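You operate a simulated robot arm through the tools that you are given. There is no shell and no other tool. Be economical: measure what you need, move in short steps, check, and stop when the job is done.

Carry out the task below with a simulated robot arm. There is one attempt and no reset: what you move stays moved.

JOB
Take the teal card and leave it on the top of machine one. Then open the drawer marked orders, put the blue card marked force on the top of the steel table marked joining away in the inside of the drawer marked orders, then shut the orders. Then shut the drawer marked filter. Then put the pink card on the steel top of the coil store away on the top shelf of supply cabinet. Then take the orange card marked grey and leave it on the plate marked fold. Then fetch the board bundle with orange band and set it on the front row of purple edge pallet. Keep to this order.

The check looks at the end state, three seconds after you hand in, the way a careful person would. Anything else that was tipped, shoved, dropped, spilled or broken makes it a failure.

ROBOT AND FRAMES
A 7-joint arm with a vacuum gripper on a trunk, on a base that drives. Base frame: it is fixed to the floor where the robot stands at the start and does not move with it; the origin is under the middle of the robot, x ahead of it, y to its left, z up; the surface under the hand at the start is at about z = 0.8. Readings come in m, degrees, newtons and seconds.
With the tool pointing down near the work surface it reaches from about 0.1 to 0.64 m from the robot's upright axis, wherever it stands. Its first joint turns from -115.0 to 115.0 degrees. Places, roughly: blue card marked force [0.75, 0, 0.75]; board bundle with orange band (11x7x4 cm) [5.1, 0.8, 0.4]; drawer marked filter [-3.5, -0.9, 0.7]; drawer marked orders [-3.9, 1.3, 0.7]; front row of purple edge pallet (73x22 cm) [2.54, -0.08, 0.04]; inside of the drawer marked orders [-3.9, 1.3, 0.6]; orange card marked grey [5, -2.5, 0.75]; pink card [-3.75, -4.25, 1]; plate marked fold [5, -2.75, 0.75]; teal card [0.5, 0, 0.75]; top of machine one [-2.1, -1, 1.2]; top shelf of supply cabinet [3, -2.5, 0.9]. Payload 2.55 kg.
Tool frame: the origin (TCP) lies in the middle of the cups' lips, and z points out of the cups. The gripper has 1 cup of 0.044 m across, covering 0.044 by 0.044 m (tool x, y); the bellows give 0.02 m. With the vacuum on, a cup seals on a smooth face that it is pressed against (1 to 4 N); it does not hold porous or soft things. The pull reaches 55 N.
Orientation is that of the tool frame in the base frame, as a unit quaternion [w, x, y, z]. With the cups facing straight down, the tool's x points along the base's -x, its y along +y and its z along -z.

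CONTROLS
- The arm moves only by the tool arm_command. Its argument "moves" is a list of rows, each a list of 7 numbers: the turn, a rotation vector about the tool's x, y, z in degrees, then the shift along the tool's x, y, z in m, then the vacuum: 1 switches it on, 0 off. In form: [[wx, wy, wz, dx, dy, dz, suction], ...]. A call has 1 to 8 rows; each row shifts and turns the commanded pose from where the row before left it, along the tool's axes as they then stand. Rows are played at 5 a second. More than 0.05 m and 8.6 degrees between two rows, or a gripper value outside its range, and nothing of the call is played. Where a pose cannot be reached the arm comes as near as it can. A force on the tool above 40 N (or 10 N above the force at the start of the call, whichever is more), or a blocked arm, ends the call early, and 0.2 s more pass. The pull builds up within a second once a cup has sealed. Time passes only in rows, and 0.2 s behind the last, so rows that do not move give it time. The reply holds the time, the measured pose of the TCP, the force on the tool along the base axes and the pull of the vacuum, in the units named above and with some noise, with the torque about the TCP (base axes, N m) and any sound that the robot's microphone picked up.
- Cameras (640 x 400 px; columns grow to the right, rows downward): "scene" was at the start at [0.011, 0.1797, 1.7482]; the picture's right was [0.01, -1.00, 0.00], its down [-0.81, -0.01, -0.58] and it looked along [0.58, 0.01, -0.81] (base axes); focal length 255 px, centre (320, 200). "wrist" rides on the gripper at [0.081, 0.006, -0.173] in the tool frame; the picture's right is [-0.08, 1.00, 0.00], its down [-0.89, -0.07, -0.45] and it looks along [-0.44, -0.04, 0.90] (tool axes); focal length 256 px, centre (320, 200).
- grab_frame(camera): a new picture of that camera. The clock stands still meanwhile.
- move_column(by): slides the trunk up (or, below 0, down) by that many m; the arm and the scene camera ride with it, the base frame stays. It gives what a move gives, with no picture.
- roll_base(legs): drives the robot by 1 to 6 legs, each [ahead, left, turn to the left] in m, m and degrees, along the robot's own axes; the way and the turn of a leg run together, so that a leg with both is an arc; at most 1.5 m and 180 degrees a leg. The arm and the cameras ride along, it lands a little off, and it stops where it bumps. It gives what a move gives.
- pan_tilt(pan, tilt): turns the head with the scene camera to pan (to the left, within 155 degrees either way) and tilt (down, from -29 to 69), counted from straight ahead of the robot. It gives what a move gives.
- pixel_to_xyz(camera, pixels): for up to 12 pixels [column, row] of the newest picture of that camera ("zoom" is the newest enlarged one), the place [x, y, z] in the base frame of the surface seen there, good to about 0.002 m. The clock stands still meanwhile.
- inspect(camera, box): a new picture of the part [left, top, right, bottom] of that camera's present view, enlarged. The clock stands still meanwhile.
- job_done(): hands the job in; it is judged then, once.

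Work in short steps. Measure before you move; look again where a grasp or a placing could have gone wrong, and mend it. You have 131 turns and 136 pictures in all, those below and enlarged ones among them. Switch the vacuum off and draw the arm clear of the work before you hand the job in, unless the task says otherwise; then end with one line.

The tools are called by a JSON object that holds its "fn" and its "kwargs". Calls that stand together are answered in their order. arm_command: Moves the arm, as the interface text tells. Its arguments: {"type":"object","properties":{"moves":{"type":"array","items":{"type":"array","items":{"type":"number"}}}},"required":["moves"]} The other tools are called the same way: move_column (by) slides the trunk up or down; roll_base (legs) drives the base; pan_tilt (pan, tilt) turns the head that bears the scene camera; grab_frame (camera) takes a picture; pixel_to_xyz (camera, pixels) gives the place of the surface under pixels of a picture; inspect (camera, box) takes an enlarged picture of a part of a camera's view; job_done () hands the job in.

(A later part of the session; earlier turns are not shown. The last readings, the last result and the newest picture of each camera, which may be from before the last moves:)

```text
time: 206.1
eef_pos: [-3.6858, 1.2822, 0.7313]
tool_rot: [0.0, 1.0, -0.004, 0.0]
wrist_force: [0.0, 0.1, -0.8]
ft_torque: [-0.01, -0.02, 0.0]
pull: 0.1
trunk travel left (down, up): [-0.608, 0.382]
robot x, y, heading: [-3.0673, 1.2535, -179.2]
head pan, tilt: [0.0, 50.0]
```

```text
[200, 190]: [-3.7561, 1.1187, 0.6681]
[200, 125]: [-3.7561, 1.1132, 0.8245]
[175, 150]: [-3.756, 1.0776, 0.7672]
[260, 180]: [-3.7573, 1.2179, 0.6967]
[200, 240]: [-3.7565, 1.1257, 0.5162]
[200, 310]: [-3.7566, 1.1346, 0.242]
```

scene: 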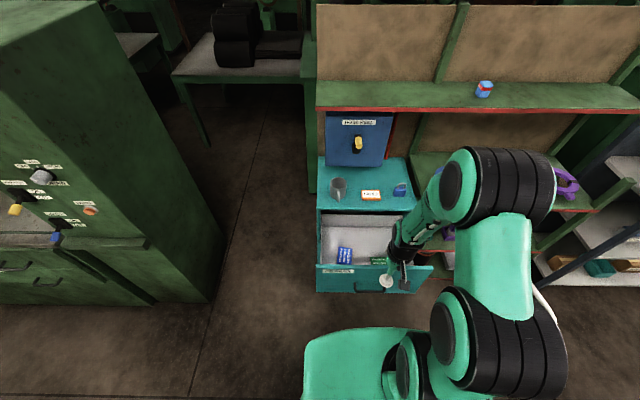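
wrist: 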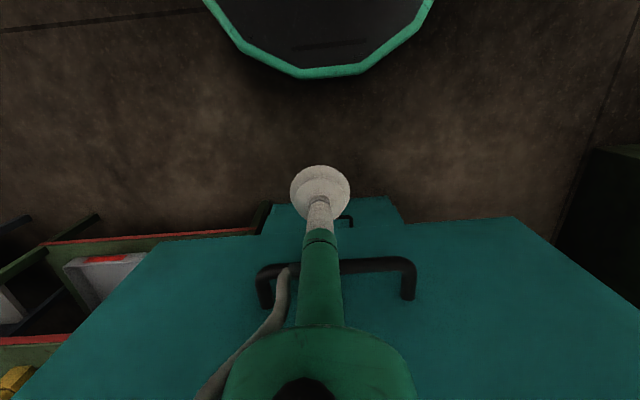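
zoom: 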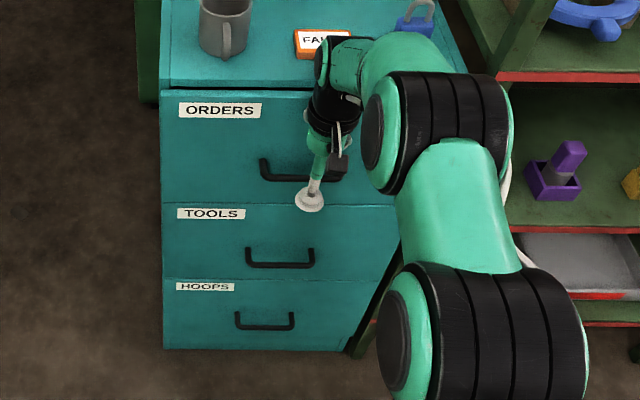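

The drawer is flush with the others. I'll retract, raise, and drive toward the filter drawer.

{"fn": "arm_command", "kwargs": {"moves": [[0, 0, 0, 0.05, 0, 0, 0], [0, 0, 0, 0.05, 0, 0, 0], [0, 0, 0, 0.05, 0, 0, 0], [0, 0, 0, 0.05, 0, 0, 0], [0, 0, 0, 0.05, 0, 0, 0]]}}

{"fn": "move_column", "kwargs": {"by": 0.37}}

{"fn": "roll_base", "kwargs": {"legs": [[0, 1.2, -0.8], [-0.2, 0, 0]]}}

{"fn": "pan_tilt", "kwargs": {"pan": 45, "tilt": 45}}

{"fn": "grab_frame", "kwargs": {"camera": "scene"}}

```text
time: 207.3
eef_pos: [-3.4346, 1.2824, 0.7272]
tool_rot: [-0.001, 1.0, -0.004, -0.002]
wrist_force: [0.5, -0.7, -0.6]
ft_torque: [0.02, -0.02, 0.02]
pull: 0.0
trunk travel left (down, up): [-0.608, 0.382]
robot x, y, heading: [-3.0637, 1.2507, -179.2]
head pan, tilt: [0.0, 50.0]
```

```text
time: 210.9
eef_pos: [-3.4342, 1.2829, 1.0971]
tool_rot: [0.0, 1.0, -0.003, -0.001]
wrist_force: [-0.1, -0.1, -0.7]
ft_torque: [0.01, -0.02, -0.02]
pull: 0.1
trunk travel left (down, up): [-0.978, 0.012]
robot x, y, heading: [-3.0685, 1.2517, -179.2]
head pan, tilt: [0.0, 50.0]
```

```text
time: 218.3
eef_pos: [-3.2133, 0.049, 1.0983]
tool_rot: [0.0, 1.0, 0.001, 0.0]
wrist_force: [-0.6, 0.0, -0.2]
ft_torque: [0.02, -0.01, 0.03]
pull: 0.1
trunk travel left (down, up): [-0.978, 0.012]
robot x, y, heading: [-2.8423, 0.0231, -178.6]
head pan, tilt: [0.0, 50.0]
```

```text
time: 219.4
eef_pos: [-3.2128, 0.0492, 1.0989]
tool_rot: [0.0, 1.0, 0.0, -0.001]
wrist_force: [-0.3, 0.2, 0.1]
ft_torque: [0.02, 0.02, 0.01]
pull: 0.0
trunk travel left (down, up): [-0.978, 0.012]
robot x, y, heading: [-2.8414, 0.027, -178.5]
head pan, tilt: [45.0, 45.0]
```

```text
73 pictures are left
```

scene: 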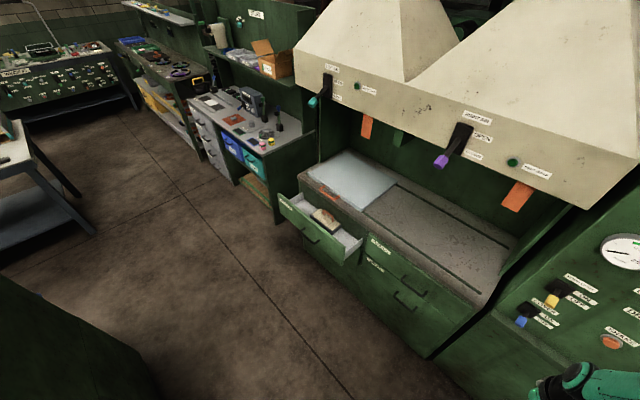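

{"fn": "inspect", "kwargs": {"camera": "scene", "box": [260, 170, 420, 280]}}

{"fn": "pixel_to_xyz", "kwargs": {"camera": "scene", "pixels": [[284, 205], [340, 258], [312, 235], [370, 240], [400, 262], [325, 217], [300, 215], [345, 200], [330, 195]]}}

```text
3.64 times, centred on (340, 225) of scene
```

zoom: 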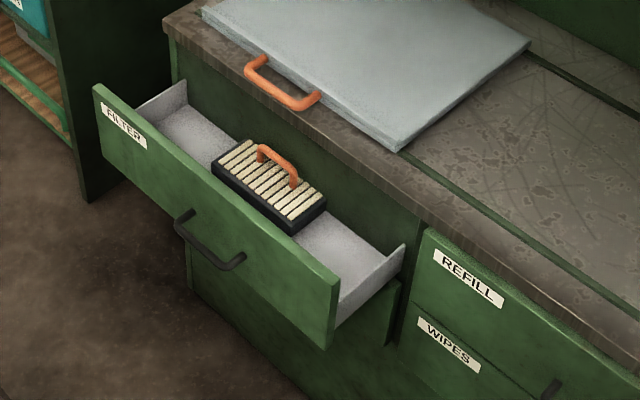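

```text
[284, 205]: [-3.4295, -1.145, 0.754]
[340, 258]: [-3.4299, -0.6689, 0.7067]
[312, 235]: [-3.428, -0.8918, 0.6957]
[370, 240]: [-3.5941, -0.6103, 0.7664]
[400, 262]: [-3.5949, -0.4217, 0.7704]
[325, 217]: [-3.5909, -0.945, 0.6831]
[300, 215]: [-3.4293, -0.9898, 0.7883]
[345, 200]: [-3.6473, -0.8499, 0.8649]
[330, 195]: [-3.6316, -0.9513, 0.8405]
```

The FILTER front is at x -3.429 and its closed plane is about -3.594. I'll measure the handle, the block and the countertop edge.

{"fn": "pixel_to_xyz", "kwargs": {"camera": "zoom", "pixels": [[180, 225], [210, 262], [242, 258], [275, 158], [300, 185], [400, 190], [360, 160], [460, 225], [100, 92], [338, 285], [205, 215], [430, 250]]}}

```text
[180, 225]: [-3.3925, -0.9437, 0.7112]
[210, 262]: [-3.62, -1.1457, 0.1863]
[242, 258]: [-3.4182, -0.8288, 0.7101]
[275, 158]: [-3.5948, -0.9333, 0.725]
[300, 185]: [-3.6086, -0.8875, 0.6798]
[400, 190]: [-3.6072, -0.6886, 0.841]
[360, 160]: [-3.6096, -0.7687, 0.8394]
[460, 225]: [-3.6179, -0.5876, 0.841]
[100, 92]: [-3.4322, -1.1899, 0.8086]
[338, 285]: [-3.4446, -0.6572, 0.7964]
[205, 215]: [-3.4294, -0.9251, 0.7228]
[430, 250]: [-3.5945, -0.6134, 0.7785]
```

The handle is at (-3.392, -0.90, 0.71). I'll drive sideways to y≈-0.92 and look.

{"fn": "roll_base", "kwargs": {"legs": [[0, 0, -1.5], [0, 0.94, 0]]}}

{"fn": "pan_tilt", "kwargs": {"pan": 5, "tilt": 50}}

{"fn": "grab_frame", "kwargs": {"camera": "scene"}}

```text
time: 224.7
eef_pos: [-3.2212, -0.8843, 1.0971]
tool_rot: [0.0, 1.0, -0.02, 0.0]
wrist_force: [0.4, 1.1, 0.8]
ft_torque: [0.0, -0.01, 0.01]
pull: 0.2
trunk travel left (down, up): [-0.978, 0.012]
robot x, y, heading: [-2.8514, -0.9288, 178.9]
head pan, tilt: [45.0, 45.0]
```

```text
time: 225.8
eef_pos: [-3.2212, -0.884, 1.0979]
tool_rot: [-0.001, 1.0, -0.021, 0.001]
wrist_force: [0.4, 0.4, 0.3]
ft_torque: [0.0, 0.01, -0.02]
pull: 0.0
trunk travel left (down, up): [-0.978, 0.012]
robot x, y, heading: [-2.8512, -0.9265, 178.9]
head pan, tilt: [5.0, 50.0]
```

```text
71 pictures are left
```

scene: 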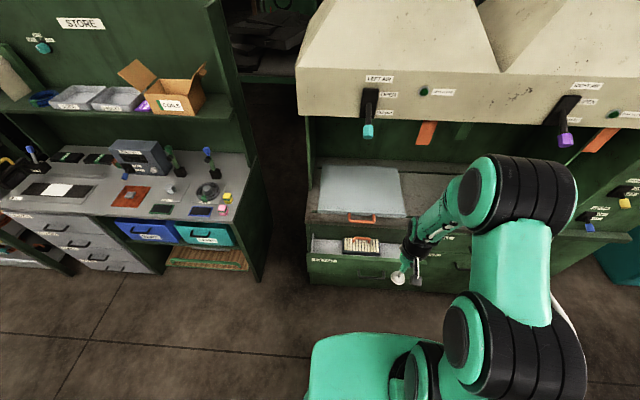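

I'll close in by 0.1, shift slightly right, and lower to handle height.

{"fn": "roll_base", "kwargs": {"legs": [[0.09, 0.015, 1]]}}

{"fn": "move_column", "kwargs": {"by": -0.4}}

{"fn": "grab_frame", "kwargs": {"camera": "wrist"}}

```text
time: 226.9
eef_pos: [-3.3109, -0.9044, 1.0981]
tool_rot: [0.0, 1.0, -0.011, 0.001]
wrist_force: [0.8, -0.5, 0.6]
ft_torque: [-0.03, -0.01, -0.02]
pull: 0.1
trunk travel left (down, up): [-0.978, 0.012]
robot x, y, heading: [-2.9391, -0.9362, -180.0]
head pan, tilt: [5.0, 50.0]
```

```text
time: 230.7
eef_pos: [-3.3111, -0.9048, 0.6969]
tool_rot: [-0.001, 1.0, -0.011, 0.0]
wrist_force: [1.2, 0.6, -1.0]
ft_torque: [0.0, -0.01, 0.05]
pull: 0.0
trunk travel left (down, up): [-0.578, 0.412]
robot x, y, heading: [-2.9451, -0.9392, -180.1]
head pan, tilt: [5.0, 50.0]
```

```text
70 pictures are left
```

wrist: 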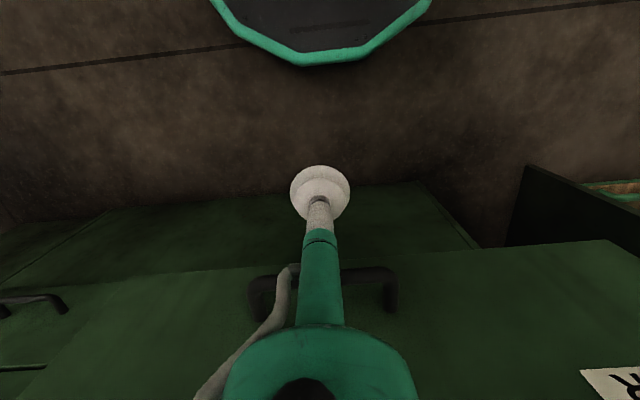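

Aligned with the filter handle. Pushing forward in small steps.

{"fn": "arm_command", "kwargs": {"moves": [[0, 0, 0, -0.03, 0, 0, 0], [0, 0, 0, -0.025, 0, 0, 0], [0, 0, 0, -0.025, 0, 0, 0], [0, 0, 0, -0.025, 0, 0, 0], [0, 0, 0, -0.025, 0, 0, 0], [0, 0, 0, -0.025, 0, 0, 0], [0, 0, 0, -0.02, 0, 0, 0], [0, 0, 0, 0, 0, 0, 0]]}}

{"fn": "grab_frame", "kwargs": {"camera": "scene"}}

{"fn": "inspect", "kwargs": {"camera": "scene", "box": [270, 130, 470, 260]}}

```text
time: 232.5
eef_pos: [-3.4833, -0.9001, 0.6992]
tool_rot: [-0.001, 1.0, -0.011, -0.001]
wrist_force: [-0.3, 0.3, 0.6]
ft_torque: [-0.01, -0.02, -0.02]
pull: 0.0
trunk travel left (down, up): [-0.578, 0.412]
robot x, y, heading: [-2.9405, -0.9417, -180.1]
head pan, tilt: [5.0, 50.0]
```

```text
69 pictures are left
```

scene: 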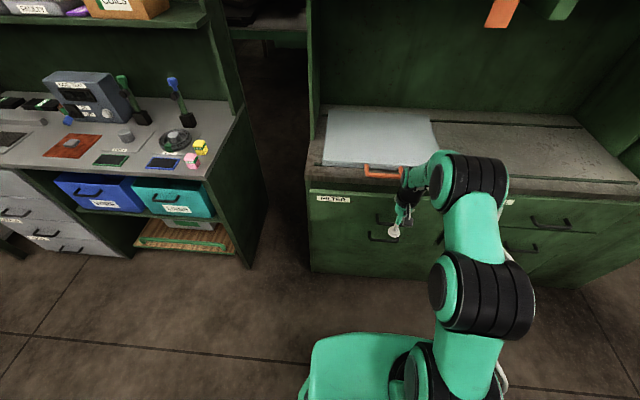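

```text
3.08 times, centred on (370, 195) of scene
```

zoom: 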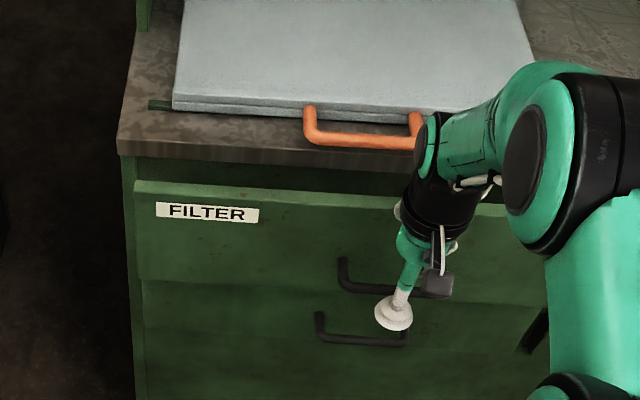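

I'll measure the face position and the orange plate handle relative to the gripper.

{"fn": "pixel_to_xyz", "kwargs": {"camera": "zoom", "pixels": [[200, 250], [300, 240], [500, 300], [180, 340], [350, 140], [410, 130], [320, 110], [425, 160], [440, 200], [410, 245], [200, 145], [415, 260]]}}

```text
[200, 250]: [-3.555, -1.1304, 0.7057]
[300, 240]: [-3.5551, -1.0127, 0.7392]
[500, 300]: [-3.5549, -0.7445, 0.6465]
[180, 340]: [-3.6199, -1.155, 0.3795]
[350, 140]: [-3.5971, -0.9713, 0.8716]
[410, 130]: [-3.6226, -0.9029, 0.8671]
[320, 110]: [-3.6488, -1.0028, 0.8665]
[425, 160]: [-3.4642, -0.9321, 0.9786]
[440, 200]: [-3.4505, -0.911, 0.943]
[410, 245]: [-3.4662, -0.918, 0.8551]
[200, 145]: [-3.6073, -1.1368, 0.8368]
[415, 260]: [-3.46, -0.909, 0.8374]
```

There are 4 cm left to close, and the gripper clears the orange handle by about 2 cm. I'll push carefully.

{"fn": "arm_command", "kwargs": {"moves": [[0, 0, 0, -0.015, 0, 0, 0], [0, 0, 0, -0.01, 0, 0, 0], [0, 0, 0, -0.008, 0, 0, 0], [0, 0, 0, -0.005, 0, 0, 0], [0, 0, 0, 0, 0, 0, 0]]}}

{"fn": "inspect", "kwargs": {"camera": "scene", "box": [270, 130, 530, 300]}}

{"fn": "pixel_to_xyz", "kwargs": {"camera": "zoom", "pixels": [[150, 185], [220, 185], [390, 220], [600, 200], [590, 260], [140, 280]]}}

```text
time: 233.7
eef_pos: [-3.5237, -0.8997, 0.6979]
tool_rot: [0.001, 1.0, -0.012, 0.0]
wrist_force: [-0.1, 0.3, -0.1]
ft_torque: [0.0, 0.01, 0.04]
pull: 0.0
trunk travel left (down, up): [-0.578, 0.412]
robot x, y, heading: [-2.9455, -0.9343, -179.9]
head pan, tilt: [5.0, 50.0]
```

```text
2.35 times, centred on (400, 215) of scene
```

zoom: 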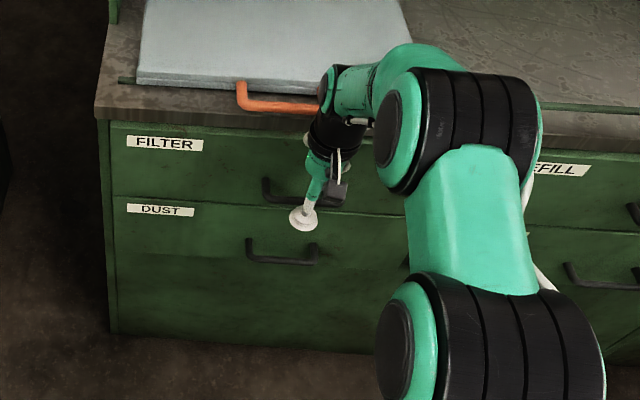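

```text
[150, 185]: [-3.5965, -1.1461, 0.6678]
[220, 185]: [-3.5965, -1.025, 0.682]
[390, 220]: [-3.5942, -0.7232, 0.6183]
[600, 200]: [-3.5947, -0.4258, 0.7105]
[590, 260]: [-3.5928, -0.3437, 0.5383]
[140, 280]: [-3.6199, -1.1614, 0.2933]
```

The filter drawer is flush. I'll retract, raise, and look toward the coil store at -y.

{"fn": "arm_command", "kwargs": {"moves": [[0, 0, 0, 0.05, 0, 0, 0], [0, 0, 0, 0.05, 0, 0, 0], [0, 0, 0, 0.05, 0, 0, 0], [0, 0, 0, 0.05, 0, 0, 0]]}}

{"fn": "move_column", "kwargs": {"by": 0.4}}

{"fn": "roll_base", "kwargs": {"legs": [[-0.15, 0, 0]]}}

{"fn": "pan_tilt", "kwargs": {"pan": 80, "tilt": 25}}

{"fn": "grab_frame", "kwargs": {"camera": "scene"}}

```text
time: 234.7
eef_pos: [-3.321, -0.9017, 0.6998]
tool_rot: [-0.001, 1.0, -0.01, -0.001]
wrist_force: [0.1, -0.3, 0.1]
ft_torque: [0.0, 0.03, 0.03]
pull: 0.1
trunk travel left (down, up): [-0.578, 0.412]
robot x, y, heading: [-2.938, -0.9384, -180.0]
head pan, tilt: [5.0, 50.0]
```

```text
time: 238.6
eef_pos: [-3.3226, -0.9009, 1.0991]
tool_rot: [0.0, 1.0, -0.012, 0.0]
wrist_force: [0.2, -0.1, 0.7]
ft_torque: [0.02, -0.03, 0.03]
pull: 0.1
trunk travel left (down, up): [-0.978, 0.012]
robot x, y, heading: [-2.9411, -0.9405, -179.9]
head pan, tilt: [5.0, 50.0]
```

```text
time: 239.9
eef_pos: [-3.1754, -0.9028, 1.0989]
tool_rot: [0.0, 1.0, -0.009, 0.0]
wrist_force: [0.3, -0.7, 0.0]
ft_torque: [-0.03, 0.0, -0.01]
pull: 0.1
trunk travel left (down, up): [-0.978, 0.012]
robot x, y, heading: [-2.7951, -0.9386, -179.6]
head pan, tilt: [5.0, 50.0]
```

```text
time: 241.4
eef_pos: [-3.1749, -0.9029, 1.099]
tool_rot: [-0.001, 1.0, -0.008, 0.0]
wrist_force: [0.2, -0.4, -0.7]
ft_torque: [0.01, -0.01, 0.0]
pull: 0.1
trunk travel left (down, up): [-0.978, 0.012]
robot x, y, heading: [-2.7914, -0.9365, -179.3]
head pan, tilt: [80.0, 25.0]
```

```text
66 pictures are left
```

scene: 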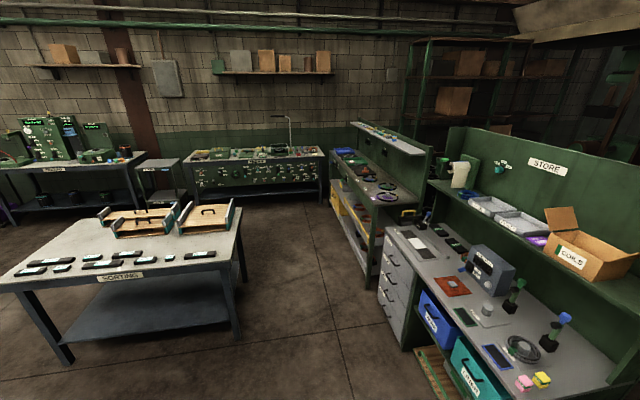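

I'll measure the candidate surfaces along the wall.

{"fn": "pixel_to_xyz", "kwargs": {"camera": "scene", "pixels": [[430, 240], [500, 320], [375, 190], [360, 160], [345, 300], [310, 210], [250, 155], [130, 230], [240, 260], [410, 340], [520, 382], [345, 125]]}}

{"fn": "inspect", "kwargs": {"camera": "scene", "box": [300, 100, 460, 260]}}

```text
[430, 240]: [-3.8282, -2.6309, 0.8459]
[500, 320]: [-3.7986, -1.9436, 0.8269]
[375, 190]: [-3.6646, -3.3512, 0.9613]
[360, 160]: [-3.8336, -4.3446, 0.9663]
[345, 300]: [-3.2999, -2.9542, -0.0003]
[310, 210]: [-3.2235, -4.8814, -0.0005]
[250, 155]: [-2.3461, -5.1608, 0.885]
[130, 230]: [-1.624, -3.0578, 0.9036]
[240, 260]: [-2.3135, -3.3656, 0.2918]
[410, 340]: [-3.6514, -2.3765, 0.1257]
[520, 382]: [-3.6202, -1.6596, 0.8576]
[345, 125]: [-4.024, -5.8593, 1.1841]
```

```text
2.50 times, centred on (380, 180) of scene
```

zoom: 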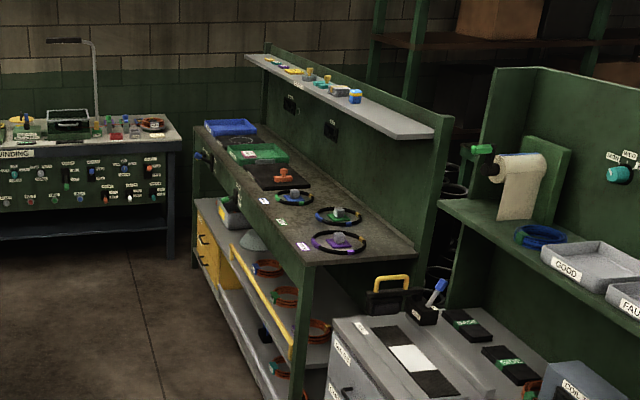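

The second bench with its top at z≈0.965 is the coil store. I'll drive along the aisle toward y≈-4.0.

{"fn": "roll_base", "kwargs": {"legs": [[0.1, 0, -0.6], [0, 1.5, 0], [0, 1.4, 0]]}}

{"fn": "pan_tilt", "kwargs": {"pan": 10, "tilt": 40}}

{"fn": "grab_frame", "kwargs": {"camera": "scene"}}

```text
time: 256.1
eef_pos: [-3.2277, -3.8026, 1.0994]
tool_rot: [-0.001, 1.0, 0.008, 0.0]
wrist_force: [-0.4, -0.2, 0.3]
ft_torque: [-0.03, 0.0, 0.01]
pull: 0.2
trunk travel left (down, up): [-0.978, 0.012]
robot x, y, heading: [-2.8435, -3.8237, -177.8]
head pan, tilt: [80.0, 25.0]
```

```text
time: 257.5
eef_pos: [-3.2252, -3.8018, 1.0992]
tool_rot: [-0.001, 1.0, 0.008, 0.0]
wrist_force: [-0.4, 0.1, -0.1]
ft_torque: [-0.02, 0.01, 0.03]
pull: 0.0
trunk travel left (down, up): [-0.978, 0.012]
robot x, y, heading: [-2.8446, -3.8247, -177.9]
head pan, tilt: [10.0, 40.0]
```

```text
64 pictures are left
```

scene: 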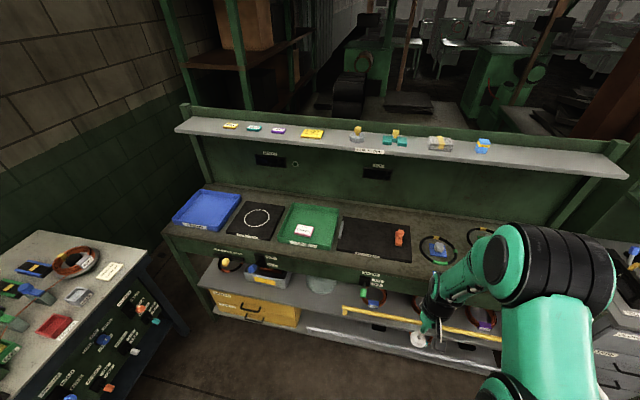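

A card sits in the green tray at (303,231). I'll zoom in.

{"fn": "inspect", "kwargs": {"camera": "scene", "box": [220, 110, 420, 270]}}

{"fn": "pixel_to_xyz", "kwargs": {"camera": "scene", "pixels": [[303, 231], [297, 233], [280, 130], [312, 134], [278, 240], [330, 245], [335, 210], [295, 207], [282, 218], [320, 230], [250, 128], [232, 126]]}}

```text
2.50 times, centred on (320, 190) of scene
```

zoom: 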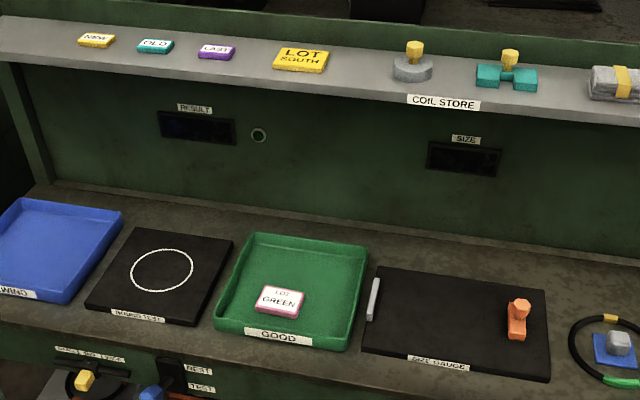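

```text
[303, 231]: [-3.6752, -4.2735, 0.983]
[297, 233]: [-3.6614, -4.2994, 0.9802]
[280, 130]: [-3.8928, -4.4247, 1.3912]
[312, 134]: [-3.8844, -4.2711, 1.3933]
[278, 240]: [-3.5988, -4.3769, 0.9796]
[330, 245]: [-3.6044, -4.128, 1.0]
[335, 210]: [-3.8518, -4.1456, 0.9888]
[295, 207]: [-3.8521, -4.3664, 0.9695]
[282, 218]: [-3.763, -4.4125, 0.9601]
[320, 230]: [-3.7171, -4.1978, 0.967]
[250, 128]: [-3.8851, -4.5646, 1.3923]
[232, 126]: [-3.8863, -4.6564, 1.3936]
```

It's the pink-edged card in the GOOD tray at (-3.675, -4.273, 0.982). I'll drive in front of it.

{"fn": "roll_base", "kwargs": {"legs": [[0, 0, -2.2], [0.24, 0.46, 0]]}}

{"fn": "grab_frame", "kwargs": {"camera": "wrist"}}

{"fn": "grab_frame", "kwargs": {"camera": "scene"}}

```text
time: 260.9
eef_pos: [-3.4634, -4.2418, 1.0997]
tool_rot: [-0.001, 1.0, -0.02, 0.0]
wrist_force: [0.4, 0.1, -0.3]
ft_torque: [-0.02, -0.03, 0.0]
pull: 0.1
trunk travel left (down, up): [-0.978, 0.012]
robot x, y, heading: [-3.0876, -4.2857, 178.8]
head pan, tilt: [10.0, 40.0]
```

```text
62 pictures are left
```

wrist: 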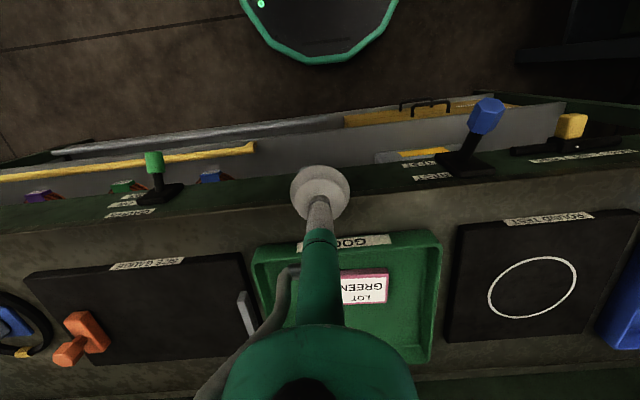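

```text
61 pictures are left
```

scene: 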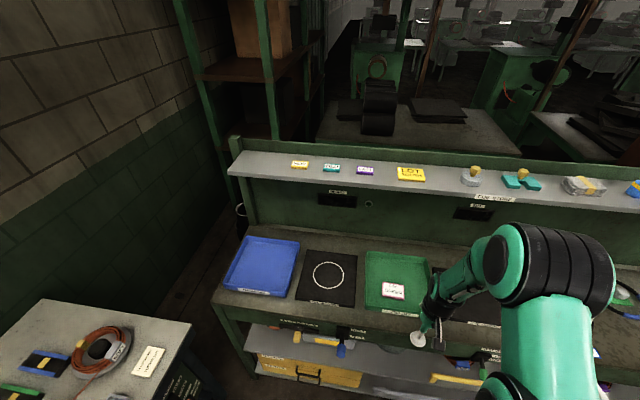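

{"fn": "pixel_to_xyz", "kwargs": {"camera": "scene", "pixels": [[393, 291], [385, 285], [402, 286], [402, 297], [386, 296], [425, 190], [395, 310]]}}

{"fn": "inspect", "kwargs": {"camera": "scene", "box": [350, 160, 450, 320]}}

```text
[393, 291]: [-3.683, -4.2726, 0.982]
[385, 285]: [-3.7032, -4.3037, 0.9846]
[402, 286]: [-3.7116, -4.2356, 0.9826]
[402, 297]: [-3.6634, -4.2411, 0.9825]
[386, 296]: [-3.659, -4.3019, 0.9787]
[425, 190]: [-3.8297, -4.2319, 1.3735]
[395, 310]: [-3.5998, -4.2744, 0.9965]
```

```text
2.50 times, centred on (400, 240) of scene
```

zoom: 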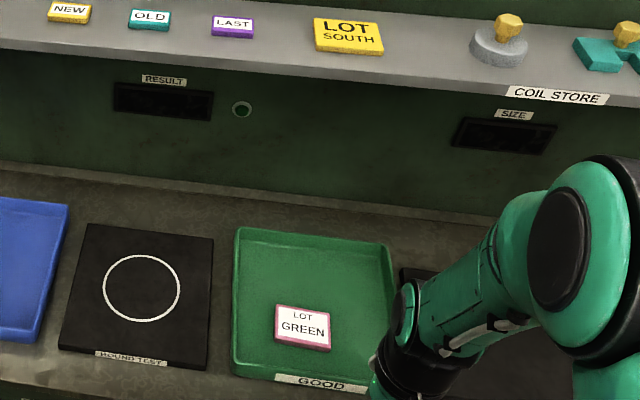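

The card centre is (-3.684, -4.272, 0.982). I'll move over it and look before pressing.

{"fn": "arm_command", "kwargs": {"moves": [[0, 0, 0, -0.045, 0.01, 0, 0], [0, 0, 0, -0.045, 0.01, 0, 0], [0, 0, 0, -0.045, 0.01, 0, 0], [0, 0, 0, -0.045, 0.009, 0, 0], [0, 0, 0, -0.041, 0, 0, 0], [0, 0, 0, 0, 0, 0.045, 0], [0, 0, 0, 0, 0, 0.045, 1], [0, 0, 0, 0, 0, 0.01, 1]]}}

{"fn": "grab_frame", "kwargs": {"camera": "wrist"}}

```text
time: 262.8
eef_pos: [-3.6848, -4.2687, 0.9981]
tool_rot: [-0.001, 1.0, -0.02, 0.0]
wrist_force: [0.5, -0.1, -0.2]
ft_torque: [-0.03, 0.01, 0.01]
pull: 0.1
trunk travel left (down, up): [-0.978, 0.012]
robot x, y, heading: [-3.0816, -4.2861, 179.0]
head pan, tilt: [10.0, 40.0]
```

```text
59 pictures are left
```

wrist: 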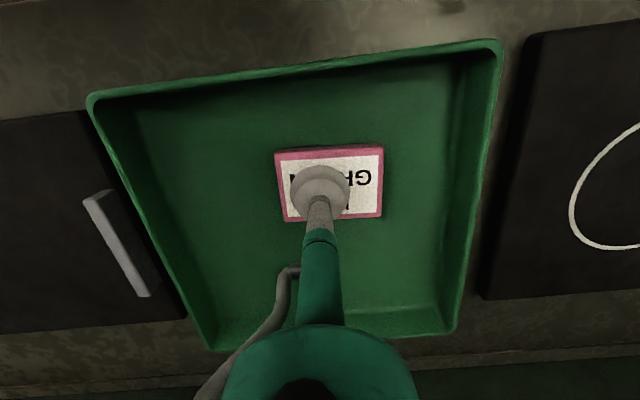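

The cup is over the card, slightly left. I'll shift 4 mm, press and lift.

{"fn": "arm_command", "kwargs": {"moves": [[0, 0, 0, 0, 0.004, 0.008, 1], [0, 0, 0, 0, 0, 0.006, 1], [0, 0, 0, 0, 0, 0.004, 1], [0, 0, 0, 0, 0, 0, 1], [0, 0, 0, 0, 0, 0, 1]]}}

```text
time: 263.9
eef_pos: [-3.6861, -4.2731, 0.9817]
tool_rot: [0.0, 1.0, -0.02, -0.001]
wrist_force: [1.4, 0.6, 3.8]
ft_torque: [-0.08, -0.06, 0.02]
pull: 54.4
trunk travel left (down, up): [-0.978, 0.012]
robot x, y, heading: [-3.0837, -4.2857, 178.9]
head pan, tilt: [10.0, 40.0]
```

Sealed. I'll lift and retract, back off, and turn around to look along the east aisle.

{"fn": "arm_command", "kwargs": {"moves": [[0, 0, 0, 0, 0, -0.04, 1], [0, 0, 0, 0, 0, -0.04, 1], [0, 0, 0, 0, 0, -0.03, 1], [0, 0, 0, 0.05, 0, 0, 1], [0, 0, 0, 0.05, 0, 0, 1], [0, 0, 0, 0.05, 0, 0, 1], [0, 0, 0, 0.05, 0, 0, 1], [0, 0, 0, 0.04, 0, 0, 1]]}}

{"fn": "roll_base", "kwargs": {"legs": [[-0.3, 0, 0], [0, 0, -179]]}}

{"fn": "pan_tilt", "kwargs": {"pan": 10, "tilt": 22}}

{"fn": "grab_frame", "kwargs": {"camera": "scene"}}

```text
time: 265.8
eef_pos: [-3.4427, -4.2854, 1.0907]
tool_rot: [-0.001, 1.0, -0.02, -0.001]
wrist_force: [0.0, -0.5, -0.7]
ft_torque: [-0.01, 0.01, -0.01]
pull: 54.9
trunk travel left (down, up): [-0.978, 0.012]
robot x, y, heading: [-3.0874, -4.2848, 178.9]
head pan, tilt: [10.0, 40.0]
```

```text
time: 275.2
eef_pos: [-2.4268, -4.2973, 1.0904]
tool_rot: [0.001, 0.029, 1.0, -0.001]
wrist_force: [-0.3, 0.2, -0.1]
ft_torque: [0.0, 0.0, -0.02]
pull: 55.0
trunk travel left (down, up): [-0.978, 0.012]
robot x, y, heading: [-2.7849, -4.2936, -2.1]
head pan, tilt: [10.0, 40.0]
```

```text
time: 276.0
eef_pos: [-2.4278, -4.2954, 1.0908]
tool_rot: [-0.001, 0.029, 1.0, -0.001]
wrist_force: [-0.5, -0.1, -0.3]
ft_torque: [0.01, 0.03, -0.01]
pull: 54.7
trunk travel left (down, up): [-0.978, 0.012]
robot x, y, heading: [-2.7858, -4.2938, -2.1]
head pan, tilt: [10.0, 22.0]
```

```text
58 pictures are left
```

scene: 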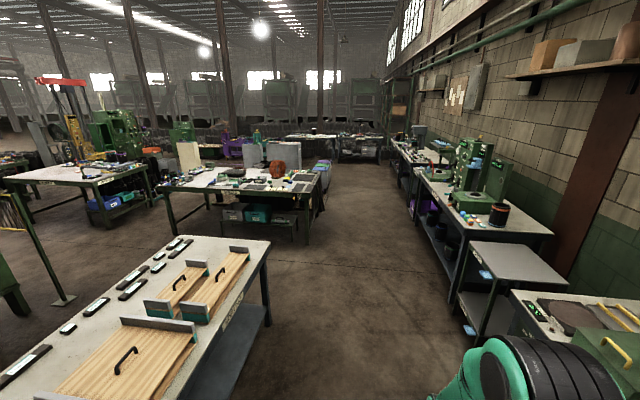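

The aisle ahead is open. I'll measure its edges.

{"fn": "pixel_to_xyz", "kwargs": {"camera": "scene", "pixels": [[265, 320], [305, 235], [320, 200], [465, 330], [450, 295], [415, 225], [400, 190], [370, 180], [330, 165], [290, 165], [190, 160], [370, 270]]}}

{"fn": "inspect", "kwargs": {"camera": "scene", "box": [160, 100, 440, 260]}}

```text
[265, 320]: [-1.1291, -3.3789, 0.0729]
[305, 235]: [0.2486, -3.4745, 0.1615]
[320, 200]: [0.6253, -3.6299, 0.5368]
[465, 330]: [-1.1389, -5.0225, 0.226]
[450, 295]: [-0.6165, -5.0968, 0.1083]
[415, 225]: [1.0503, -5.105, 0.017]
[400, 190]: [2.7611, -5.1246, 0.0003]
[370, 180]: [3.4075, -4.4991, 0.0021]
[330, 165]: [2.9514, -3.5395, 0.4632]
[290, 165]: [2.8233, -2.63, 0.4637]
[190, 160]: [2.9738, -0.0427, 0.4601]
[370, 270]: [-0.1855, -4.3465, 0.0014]
```

```text
2.29 times, centred on (300, 180) of scene
```

zoom: 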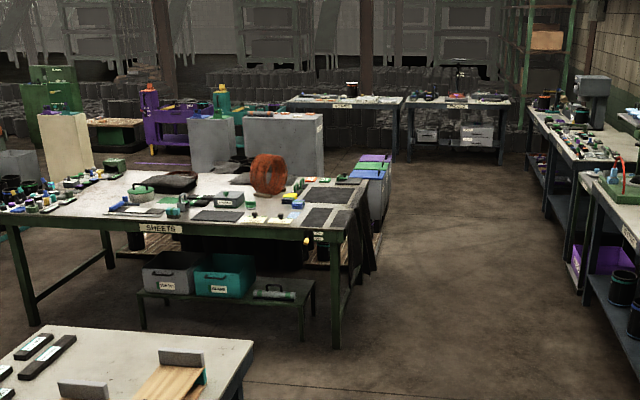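

The lane at y≈-4.3 is clear from -3.6 to -5.0. Driving east 3 m.

{"fn": "roll_base", "kwargs": {"legs": [[0, 0, 2.1], [1.5, 0, 0], [1.5, 0, 0]]}}

{"fn": "roll_base", "kwargs": {"legs": [[1.2, 0, 0]]}}

{"fn": "pan_tilt", "kwargs": {"pan": 40, "tilt": 25}}

{"fn": "grab_frame", "kwargs": {"camera": "scene"}}

```text
time: 290.9
eef_pos: [0.5864, -4.4036, 1.0901]
tool_rot: [0.0, 0.034, 0.999, -0.001]
wrist_force: [-0.3, 0.2, -0.3]
ft_torque: [-0.04, 0.01, 0.0]
pull: 54.6
trunk travel left (down, up): [-0.978, 0.012]
robot x, y, heading: [0.2262, -4.3928, -2.5]
head pan, tilt: [10.0, 22.0]
```

```text
time: 296.9
eef_pos: [1.783, -4.4587, 1.091]
tool_rot: [0.0, 0.035, 0.999, -0.001]
wrist_force: [-0.1, -0.3, -0.5]
ft_torque: [0.01, 0.02, 0.02]
pull: 55.0
trunk travel left (down, up): [-0.978, 0.012]
robot x, y, heading: [1.4245, -4.448, -2.8]
head pan, tilt: [10.0, 22.0]
```

```text
time: 297.9
eef_pos: [1.7834, -4.458, 1.0912]
tool_rot: [0.0, 0.036, 0.999, -0.001]
wrist_force: [-0.5, 0.5, 0.0]
ft_torque: [0.02, 0.01, 0.01]
pull: 54.9
trunk travel left (down, up): [-0.978, 0.012]
robot x, y, heading: [1.4191, -4.4461, -2.7]
head pan, tilt: [40.0, 25.0]
```

```text
56 pictures are left
```

scene: 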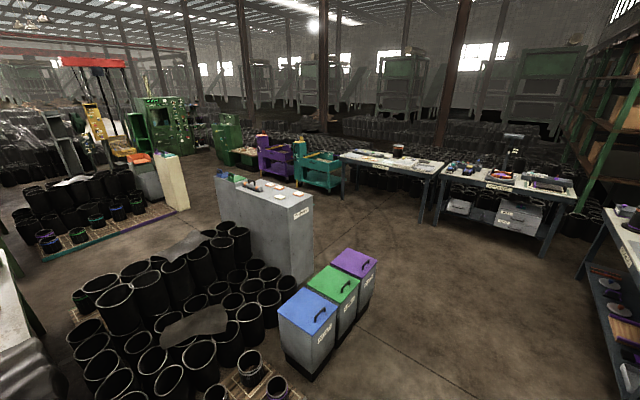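

The gray cabinet at (265,215) looks like the supply cabinet. I'll zoom and measure.

{"fn": "inspect", "kwargs": {"camera": "scene", "box": [190, 130, 450, 290]}}

{"fn": "pixel_to_xyz", "kwargs": {"camera": "scene", "pixels": [[290, 205], [310, 205], [220, 185], [300, 270], [265, 190], [330, 275], [375, 290], [350, 170], [430, 175], [430, 210], [330, 195], [345, 215]]}}

```text
2.46 times, centred on (320, 210) of scene
```

zoom: 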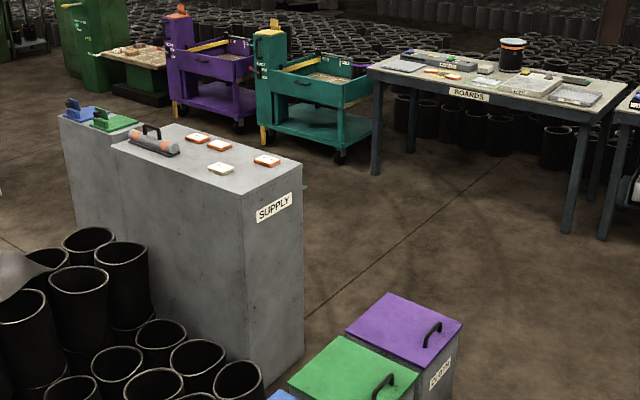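

```text
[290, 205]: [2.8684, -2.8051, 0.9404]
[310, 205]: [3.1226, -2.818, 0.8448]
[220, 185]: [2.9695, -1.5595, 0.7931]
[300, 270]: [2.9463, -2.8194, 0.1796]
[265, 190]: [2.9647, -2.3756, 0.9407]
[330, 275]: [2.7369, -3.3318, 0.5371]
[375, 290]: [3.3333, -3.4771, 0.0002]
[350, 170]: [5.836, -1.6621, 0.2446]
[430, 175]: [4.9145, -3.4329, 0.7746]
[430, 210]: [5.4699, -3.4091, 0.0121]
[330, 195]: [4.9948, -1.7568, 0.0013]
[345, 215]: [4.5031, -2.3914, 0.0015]
```

The cabinet spans x≈2.85–3.13, and the shelves should face +x. I'll drive around the bins to look at its front.

{"fn": "roll_base", "kwargs": {"legs": [[0, 0, 3], [1.5, 0, 0], [0.95, 0, 0]]}}

{"fn": "roll_base", "kwargs": {"legs": [[0, 0.9, 0]]}}

{"fn": "pan_tilt", "kwargs": {"pan": 120, "tilt": 30}}

{"fn": "grab_frame", "kwargs": {"camera": "scene"}}

```text
time: 310.2
eef_pos: [4.2026, -4.3443, 1.0908]
tool_rot: [0.0, -0.014, 1.0, -0.001]
wrist_force: [1.1, 0.1, -0.6]
ft_torque: [0.02, 0.02, 0.01]
pull: 55.1
trunk travel left (down, up): [-0.978, 0.012]
robot x, y, heading: [3.8452, -4.37, 3.1]
head pan, tilt: [40.0, 25.0]
```

```text
time: 314.9
eef_pos: [4.1534, -3.4562, 1.0906]
tool_rot: [0.0, -0.019, 1.0, -0.001]
wrist_force: [0.2, -0.3, -0.6]
ft_torque: [-0.05, 0.04, 0.03]
pull: 55.1
trunk travel left (down, up): [-0.978, 0.012]
robot x, y, heading: [3.7939, -3.4838, 3.6]
head pan, tilt: [40.0, 25.0]
```

```text
time: 316.4
eef_pos: [4.1537, -3.456, 1.0909]
tool_rot: [0.0, -0.019, 1.0, -0.001]
wrist_force: [0.0, -0.6, -0.4]
ft_torque: [0.01, 0.0, -0.02]
pull: 54.5
trunk travel left (down, up): [-0.978, 0.012]
robot x, y, heading: [3.7955, -3.4849, 3.4]
head pan, tilt: [120.0, 30.0]
```

```text
54 pictures are left
```

scene: 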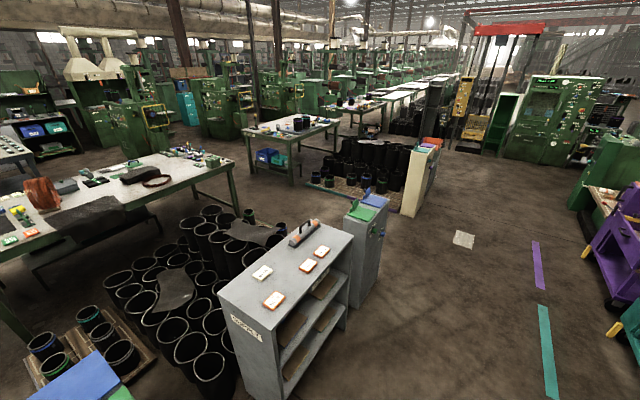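

The cabinet is open on the +x side. I'll zoom in to tell the shelf levels apart.

{"fn": "inspect", "kwargs": {"camera": "scene", "box": [200, 200, 380, 380]}}

{"fn": "pixel_to_xyz", "kwargs": {"camera": "scene", "pixels": [[290, 275], [262, 272], [274, 300], [308, 266], [322, 251], [300, 325], [325, 285], [327, 310], [300, 360], [352, 240], [280, 330]]}}

```text
2.22 times, centred on (290, 290) of scene
```

zoom: 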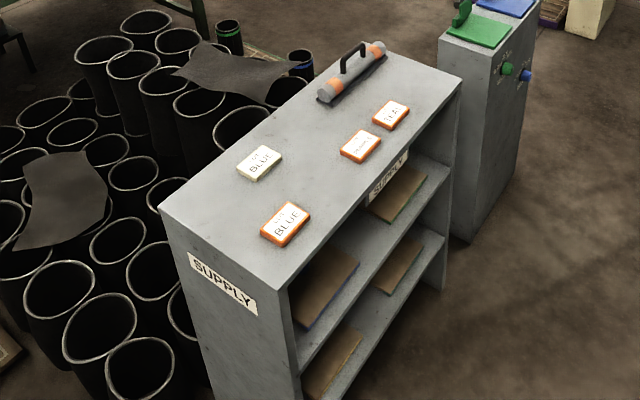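

```text
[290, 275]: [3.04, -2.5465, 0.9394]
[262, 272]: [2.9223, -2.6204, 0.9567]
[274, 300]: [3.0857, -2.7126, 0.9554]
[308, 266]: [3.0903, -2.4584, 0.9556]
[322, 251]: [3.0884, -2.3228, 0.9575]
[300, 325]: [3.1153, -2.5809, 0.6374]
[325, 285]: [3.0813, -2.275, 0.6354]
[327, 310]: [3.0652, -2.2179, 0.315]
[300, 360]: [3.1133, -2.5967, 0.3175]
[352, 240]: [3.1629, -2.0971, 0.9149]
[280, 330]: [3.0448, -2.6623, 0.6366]
```

The shelves are at z 0.94, 0.63 and 0.31. The given z of 0.9 matches the cabinet's top surface, where the other cards lie. I'll aim for the free spot (3.03, -2.57) and drive to face it.

{"fn": "roll_base", "kwargs": {"legs": [[0, 0.9, 0], [0, 0, 176.5]]}}

{"fn": "pan_tilt", "kwargs": {"pan": 0, "tilt": 45}}

{"fn": "grab_frame", "kwargs": {"camera": "scene"}}

```text
time: 328.5
eef_pos: [3.3795, -2.6169, 1.0912]
tool_rot: [0.0, 1.0, 0.019, 0.0]
wrist_force: [-0.1, -0.1, 0.3]
ft_torque: [0.02, -0.02, 0.0]
pull: 55.1
trunk travel left (down, up): [-0.978, 0.012]
robot x, y, heading: [3.7377, -2.5878, -176.5]
head pan, tilt: [120.0, 30.0]
```

```text
time: 330.5
eef_pos: [3.3778, -2.6167, 1.0904]
tool_rot: [-0.001, 1.0, 0.019, 0.0]
wrist_force: [0.4, -0.3, -0.7]
ft_torque: [0.0, 0.01, 0.01]
pull: 54.7
trunk travel left (down, up): [-0.978, 0.012]
robot x, y, heading: [3.7399, -2.5842, -176.6]
head pan, tilt: [0.0, 45.0]
```

```text
52 pictures are left
```

scene: 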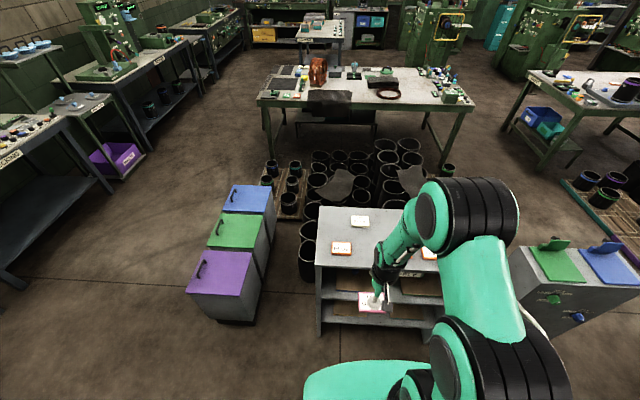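

I'll straighten, approach, extend over the free spot, and look.

{"fn": "roll_base", "kwargs": {"legs": [[0, 0, -3.5], [0.16, -0.02, 0]]}}

{"fn": "arm_command", "kwargs": {"moves": [[0, 0, 0, -0.045, 0, 0, 1], [0, 0, 0, -0.045, 0, 0, 1], [0, 0, 0, -0.045, 0, 0, 1], [0, 0, 0, 0, 0, 0, 1]]}}

{"fn": "grab_frame", "kwargs": {"camera": "wrist"}}

```text
time: 332.3
eef_pos: [3.2239, -2.5757, 1.0912]
tool_rot: [-0.001, 1.0, -0.01, -0.001]
wrist_force: [-0.5, -0.2, -0.6]
ft_torque: [0.03, -0.01, -0.02]
pull: 55.1
trunk travel left (down, up): [-0.978, 0.012]
robot x, y, heading: [3.586, -2.5632, -179.9]
head pan, tilt: [0.0, 45.0]
```

```text
time: 333.3
eef_pos: [3.0899, -2.5736, 1.0895]
tool_rot: [-0.001, 1.0, -0.009, 0.001]
wrist_force: [0.7, 0.3, -0.6]
ft_torque: [0.02, 0.04, 0.02]
pull: 54.8
trunk travel left (down, up): [-0.978, 0.012]
robot x, y, heading: [3.5863, -2.5613, -180.1]
head pan, tilt: [0.0, 45.0]
```

```text
51 pictures are left
```

wrist: 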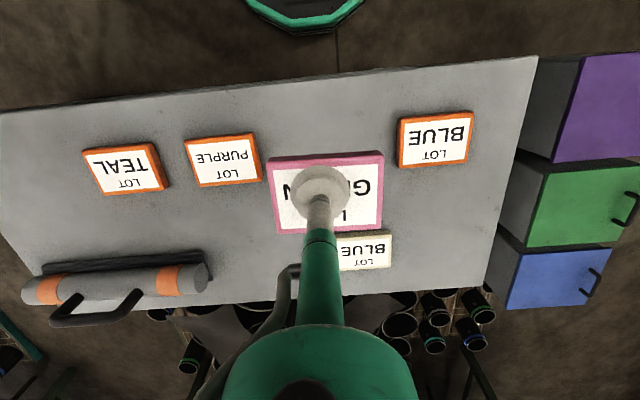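

I'll go 3 cm further and descend to just above the top.

{"fn": "arm_command", "kwargs": {"moves": [[0, 0, 0, -0.03, 0, 0, 1], [0, 0, 0, 0, 0, 0.045, 1], [0, 0, 0, 0, 0, 0.045, 1], [0, 0, 0, 0, 0, 0.03, 1], [0, 0, 0, 0, 0, 0, 1]]}}

{"fn": "grab_frame", "kwargs": {"camera": "wrist"}}

```text
time: 334.5
eef_pos: [3.0604, -2.5735, 0.9692]
tool_rot: [-0.001, 1.0, -0.01, -0.001]
wrist_force: [0.7, -0.1, -1.1]
ft_torque: [0.0, 0.02, 0.0]
pull: 55.2
trunk travel left (down, up): [-0.978, 0.012]
robot x, y, heading: [3.5807, -2.564, -180.0]
head pan, tilt: [0.0, 45.0]
```

```text
50 pictures are left
```

wrist: 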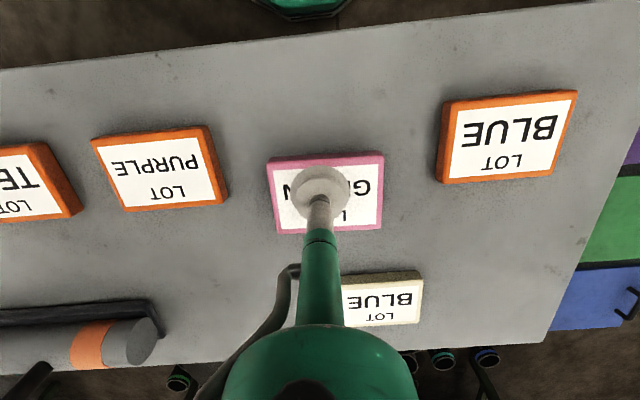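

The spot is clear, so I'll touch down, release and rise.

{"fn": "arm_command", "kwargs": {"moves": [[0, 0, 0, 0, 0, 0.009, 1], [0, 0, 0, 0, 0, 0.005, 1], [0, 0, 0, 0, 0, 0.002, 1], [0, 0, 0, 0, 0, 0, 0], [0, 0, 0, 0, 0, 0, 0], [0, 0, 0, 0, 0, 0, 0], [0, 0, 0, 0, 0, -0.03, 0], [0, 0, 0, 0, 0, -0.05, 0]]}}

{"fn": "grab_frame", "kwargs": {"camera": "wrist"}}

```text
time: 336.3
eef_pos: [3.0603, -2.571, 1.0354]
tool_rot: [0.0, 1.0, -0.01, 0.0]
wrist_force: [0.1, 0.3, 0.1]
ft_torque: [0.05, 0.0, -0.01]
pull: 0.1
trunk travel left (down, up): [-0.978, 0.012]
robot x, y, heading: [3.5855, -2.5679, -179.9]
head pan, tilt: [0.0, 45.0]
```

```text
49 pictures are left
```

wrist: 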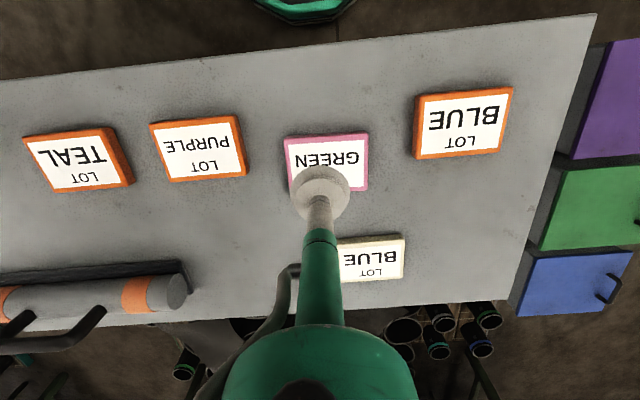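

The pink card is placed. I'll retract, back off and turn to the boards table.

{"fn": "arm_command", "kwargs": {"moves": [[0, 0, 0, 0, 0, -0.045, 0], [0, 0, 0, 0.05, 0, 0, 0], [0, 0, 0, 0.05, 0, 0, 0], [0, 0, 0, 0.05, 0, 0, 0], [0, 0, 0, 0.04, 0, 0, 0]]}}

{"fn": "roll_base", "kwargs": {"legs": [[-0.3, 0, 0], [0, 0, 180]]}}

{"fn": "grab_frame", "kwargs": {"camera": "scene"}}

```text
time: 337.5
eef_pos: [3.2478, -2.5764, 1.0793]
tool_rot: [0.0, 1.0, -0.008, -0.001]
wrist_force: [-0.1, -0.2, -0.5]
ft_torque: [0.02, 0.03, 0.05]
pull: 0.0
trunk travel left (down, up): [-0.978, 0.012]
robot x, y, heading: [3.5807, -2.5718, -179.6]
head pan, tilt: [0.0, 45.0]
```

```text
time: 346.7
eef_pos: [4.2213, -2.5831, 1.0785]
tool_rot: [0.0, 0.047, 0.999, -0.001]
wrist_force: [0.6, -0.1, -0.1]
ft_torque: [-0.02, -0.03, -0.03]
pull: 0.1
trunk travel left (down, up): [-0.978, 0.012]
robot x, y, heading: [3.8851, -2.5645, -4.1]
head pan, tilt: [0.0, 45.0]
```

```text
48 pictures are left
```

scene: 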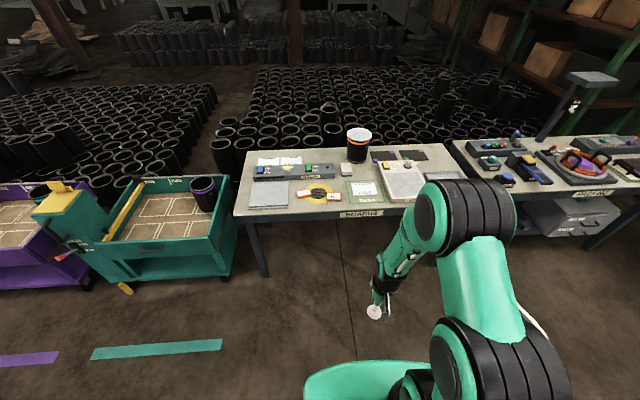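

{"fn": "inspect", "kwargs": {"camera": "scene", "box": [230, 130, 470, 230]}}

{"fn": "pixel_to_xyz", "kwargs": {"camera": "scene", "pixels": [[303, 193], [330, 196], [268, 195], [362, 190], [402, 180], [235, 213], [240, 200], [412, 190], [320, 190], [360, 212]]}}

```text
2.67 times, centred on (350, 180) of scene
```

zoom: 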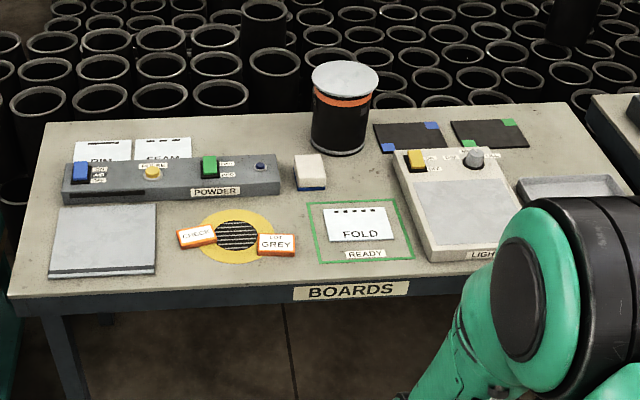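

```text
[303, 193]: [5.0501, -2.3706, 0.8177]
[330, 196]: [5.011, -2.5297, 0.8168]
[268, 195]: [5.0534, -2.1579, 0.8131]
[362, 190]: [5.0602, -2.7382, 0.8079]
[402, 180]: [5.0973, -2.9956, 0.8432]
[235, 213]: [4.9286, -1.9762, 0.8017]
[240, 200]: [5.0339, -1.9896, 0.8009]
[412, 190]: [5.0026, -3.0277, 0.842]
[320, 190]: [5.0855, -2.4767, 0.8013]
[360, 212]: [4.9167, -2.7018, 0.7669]
```

The GREY card is at (5.01, -2.53) and the FOLD plate at (5.06, -2.74). I'll drive up to the table.

{"fn": "roll_base", "kwargs": {"legs": [[0, 0, 4.1], [0.58, -0.04, 0]]}}

{"fn": "grab_frame", "kwargs": {"camera": "wrist"}}

{"fn": "grab_frame", "kwargs": {"camera": "scene"}}

```text
time: 350.5
eef_pos: [4.7963, -2.5952, 1.0783]
tool_rot: [0.0, 0.008, 1.0, 0.0]
wrist_force: [-0.1, 0.4, 0.3]
ft_torque: [0.02, 0.0, -0.02]
pull: 0.1
trunk travel left (down, up): [-0.978, 0.012]
robot x, y, heading: [4.4605, -2.6071, 0.6]
head pan, tilt: [0.0, 45.0]
```

```text
46 pictures are left
```

wrist: 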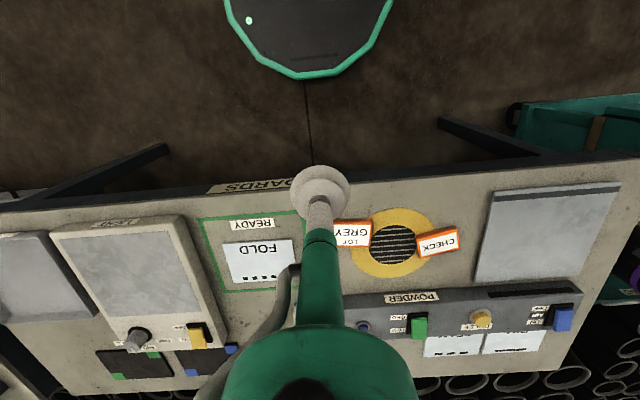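

```text
45 pictures are left
```

scene: 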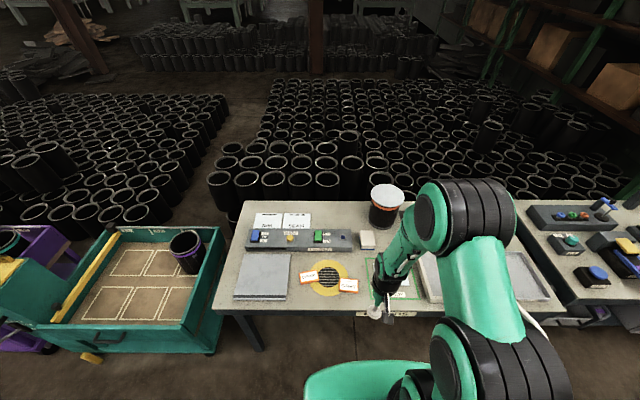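

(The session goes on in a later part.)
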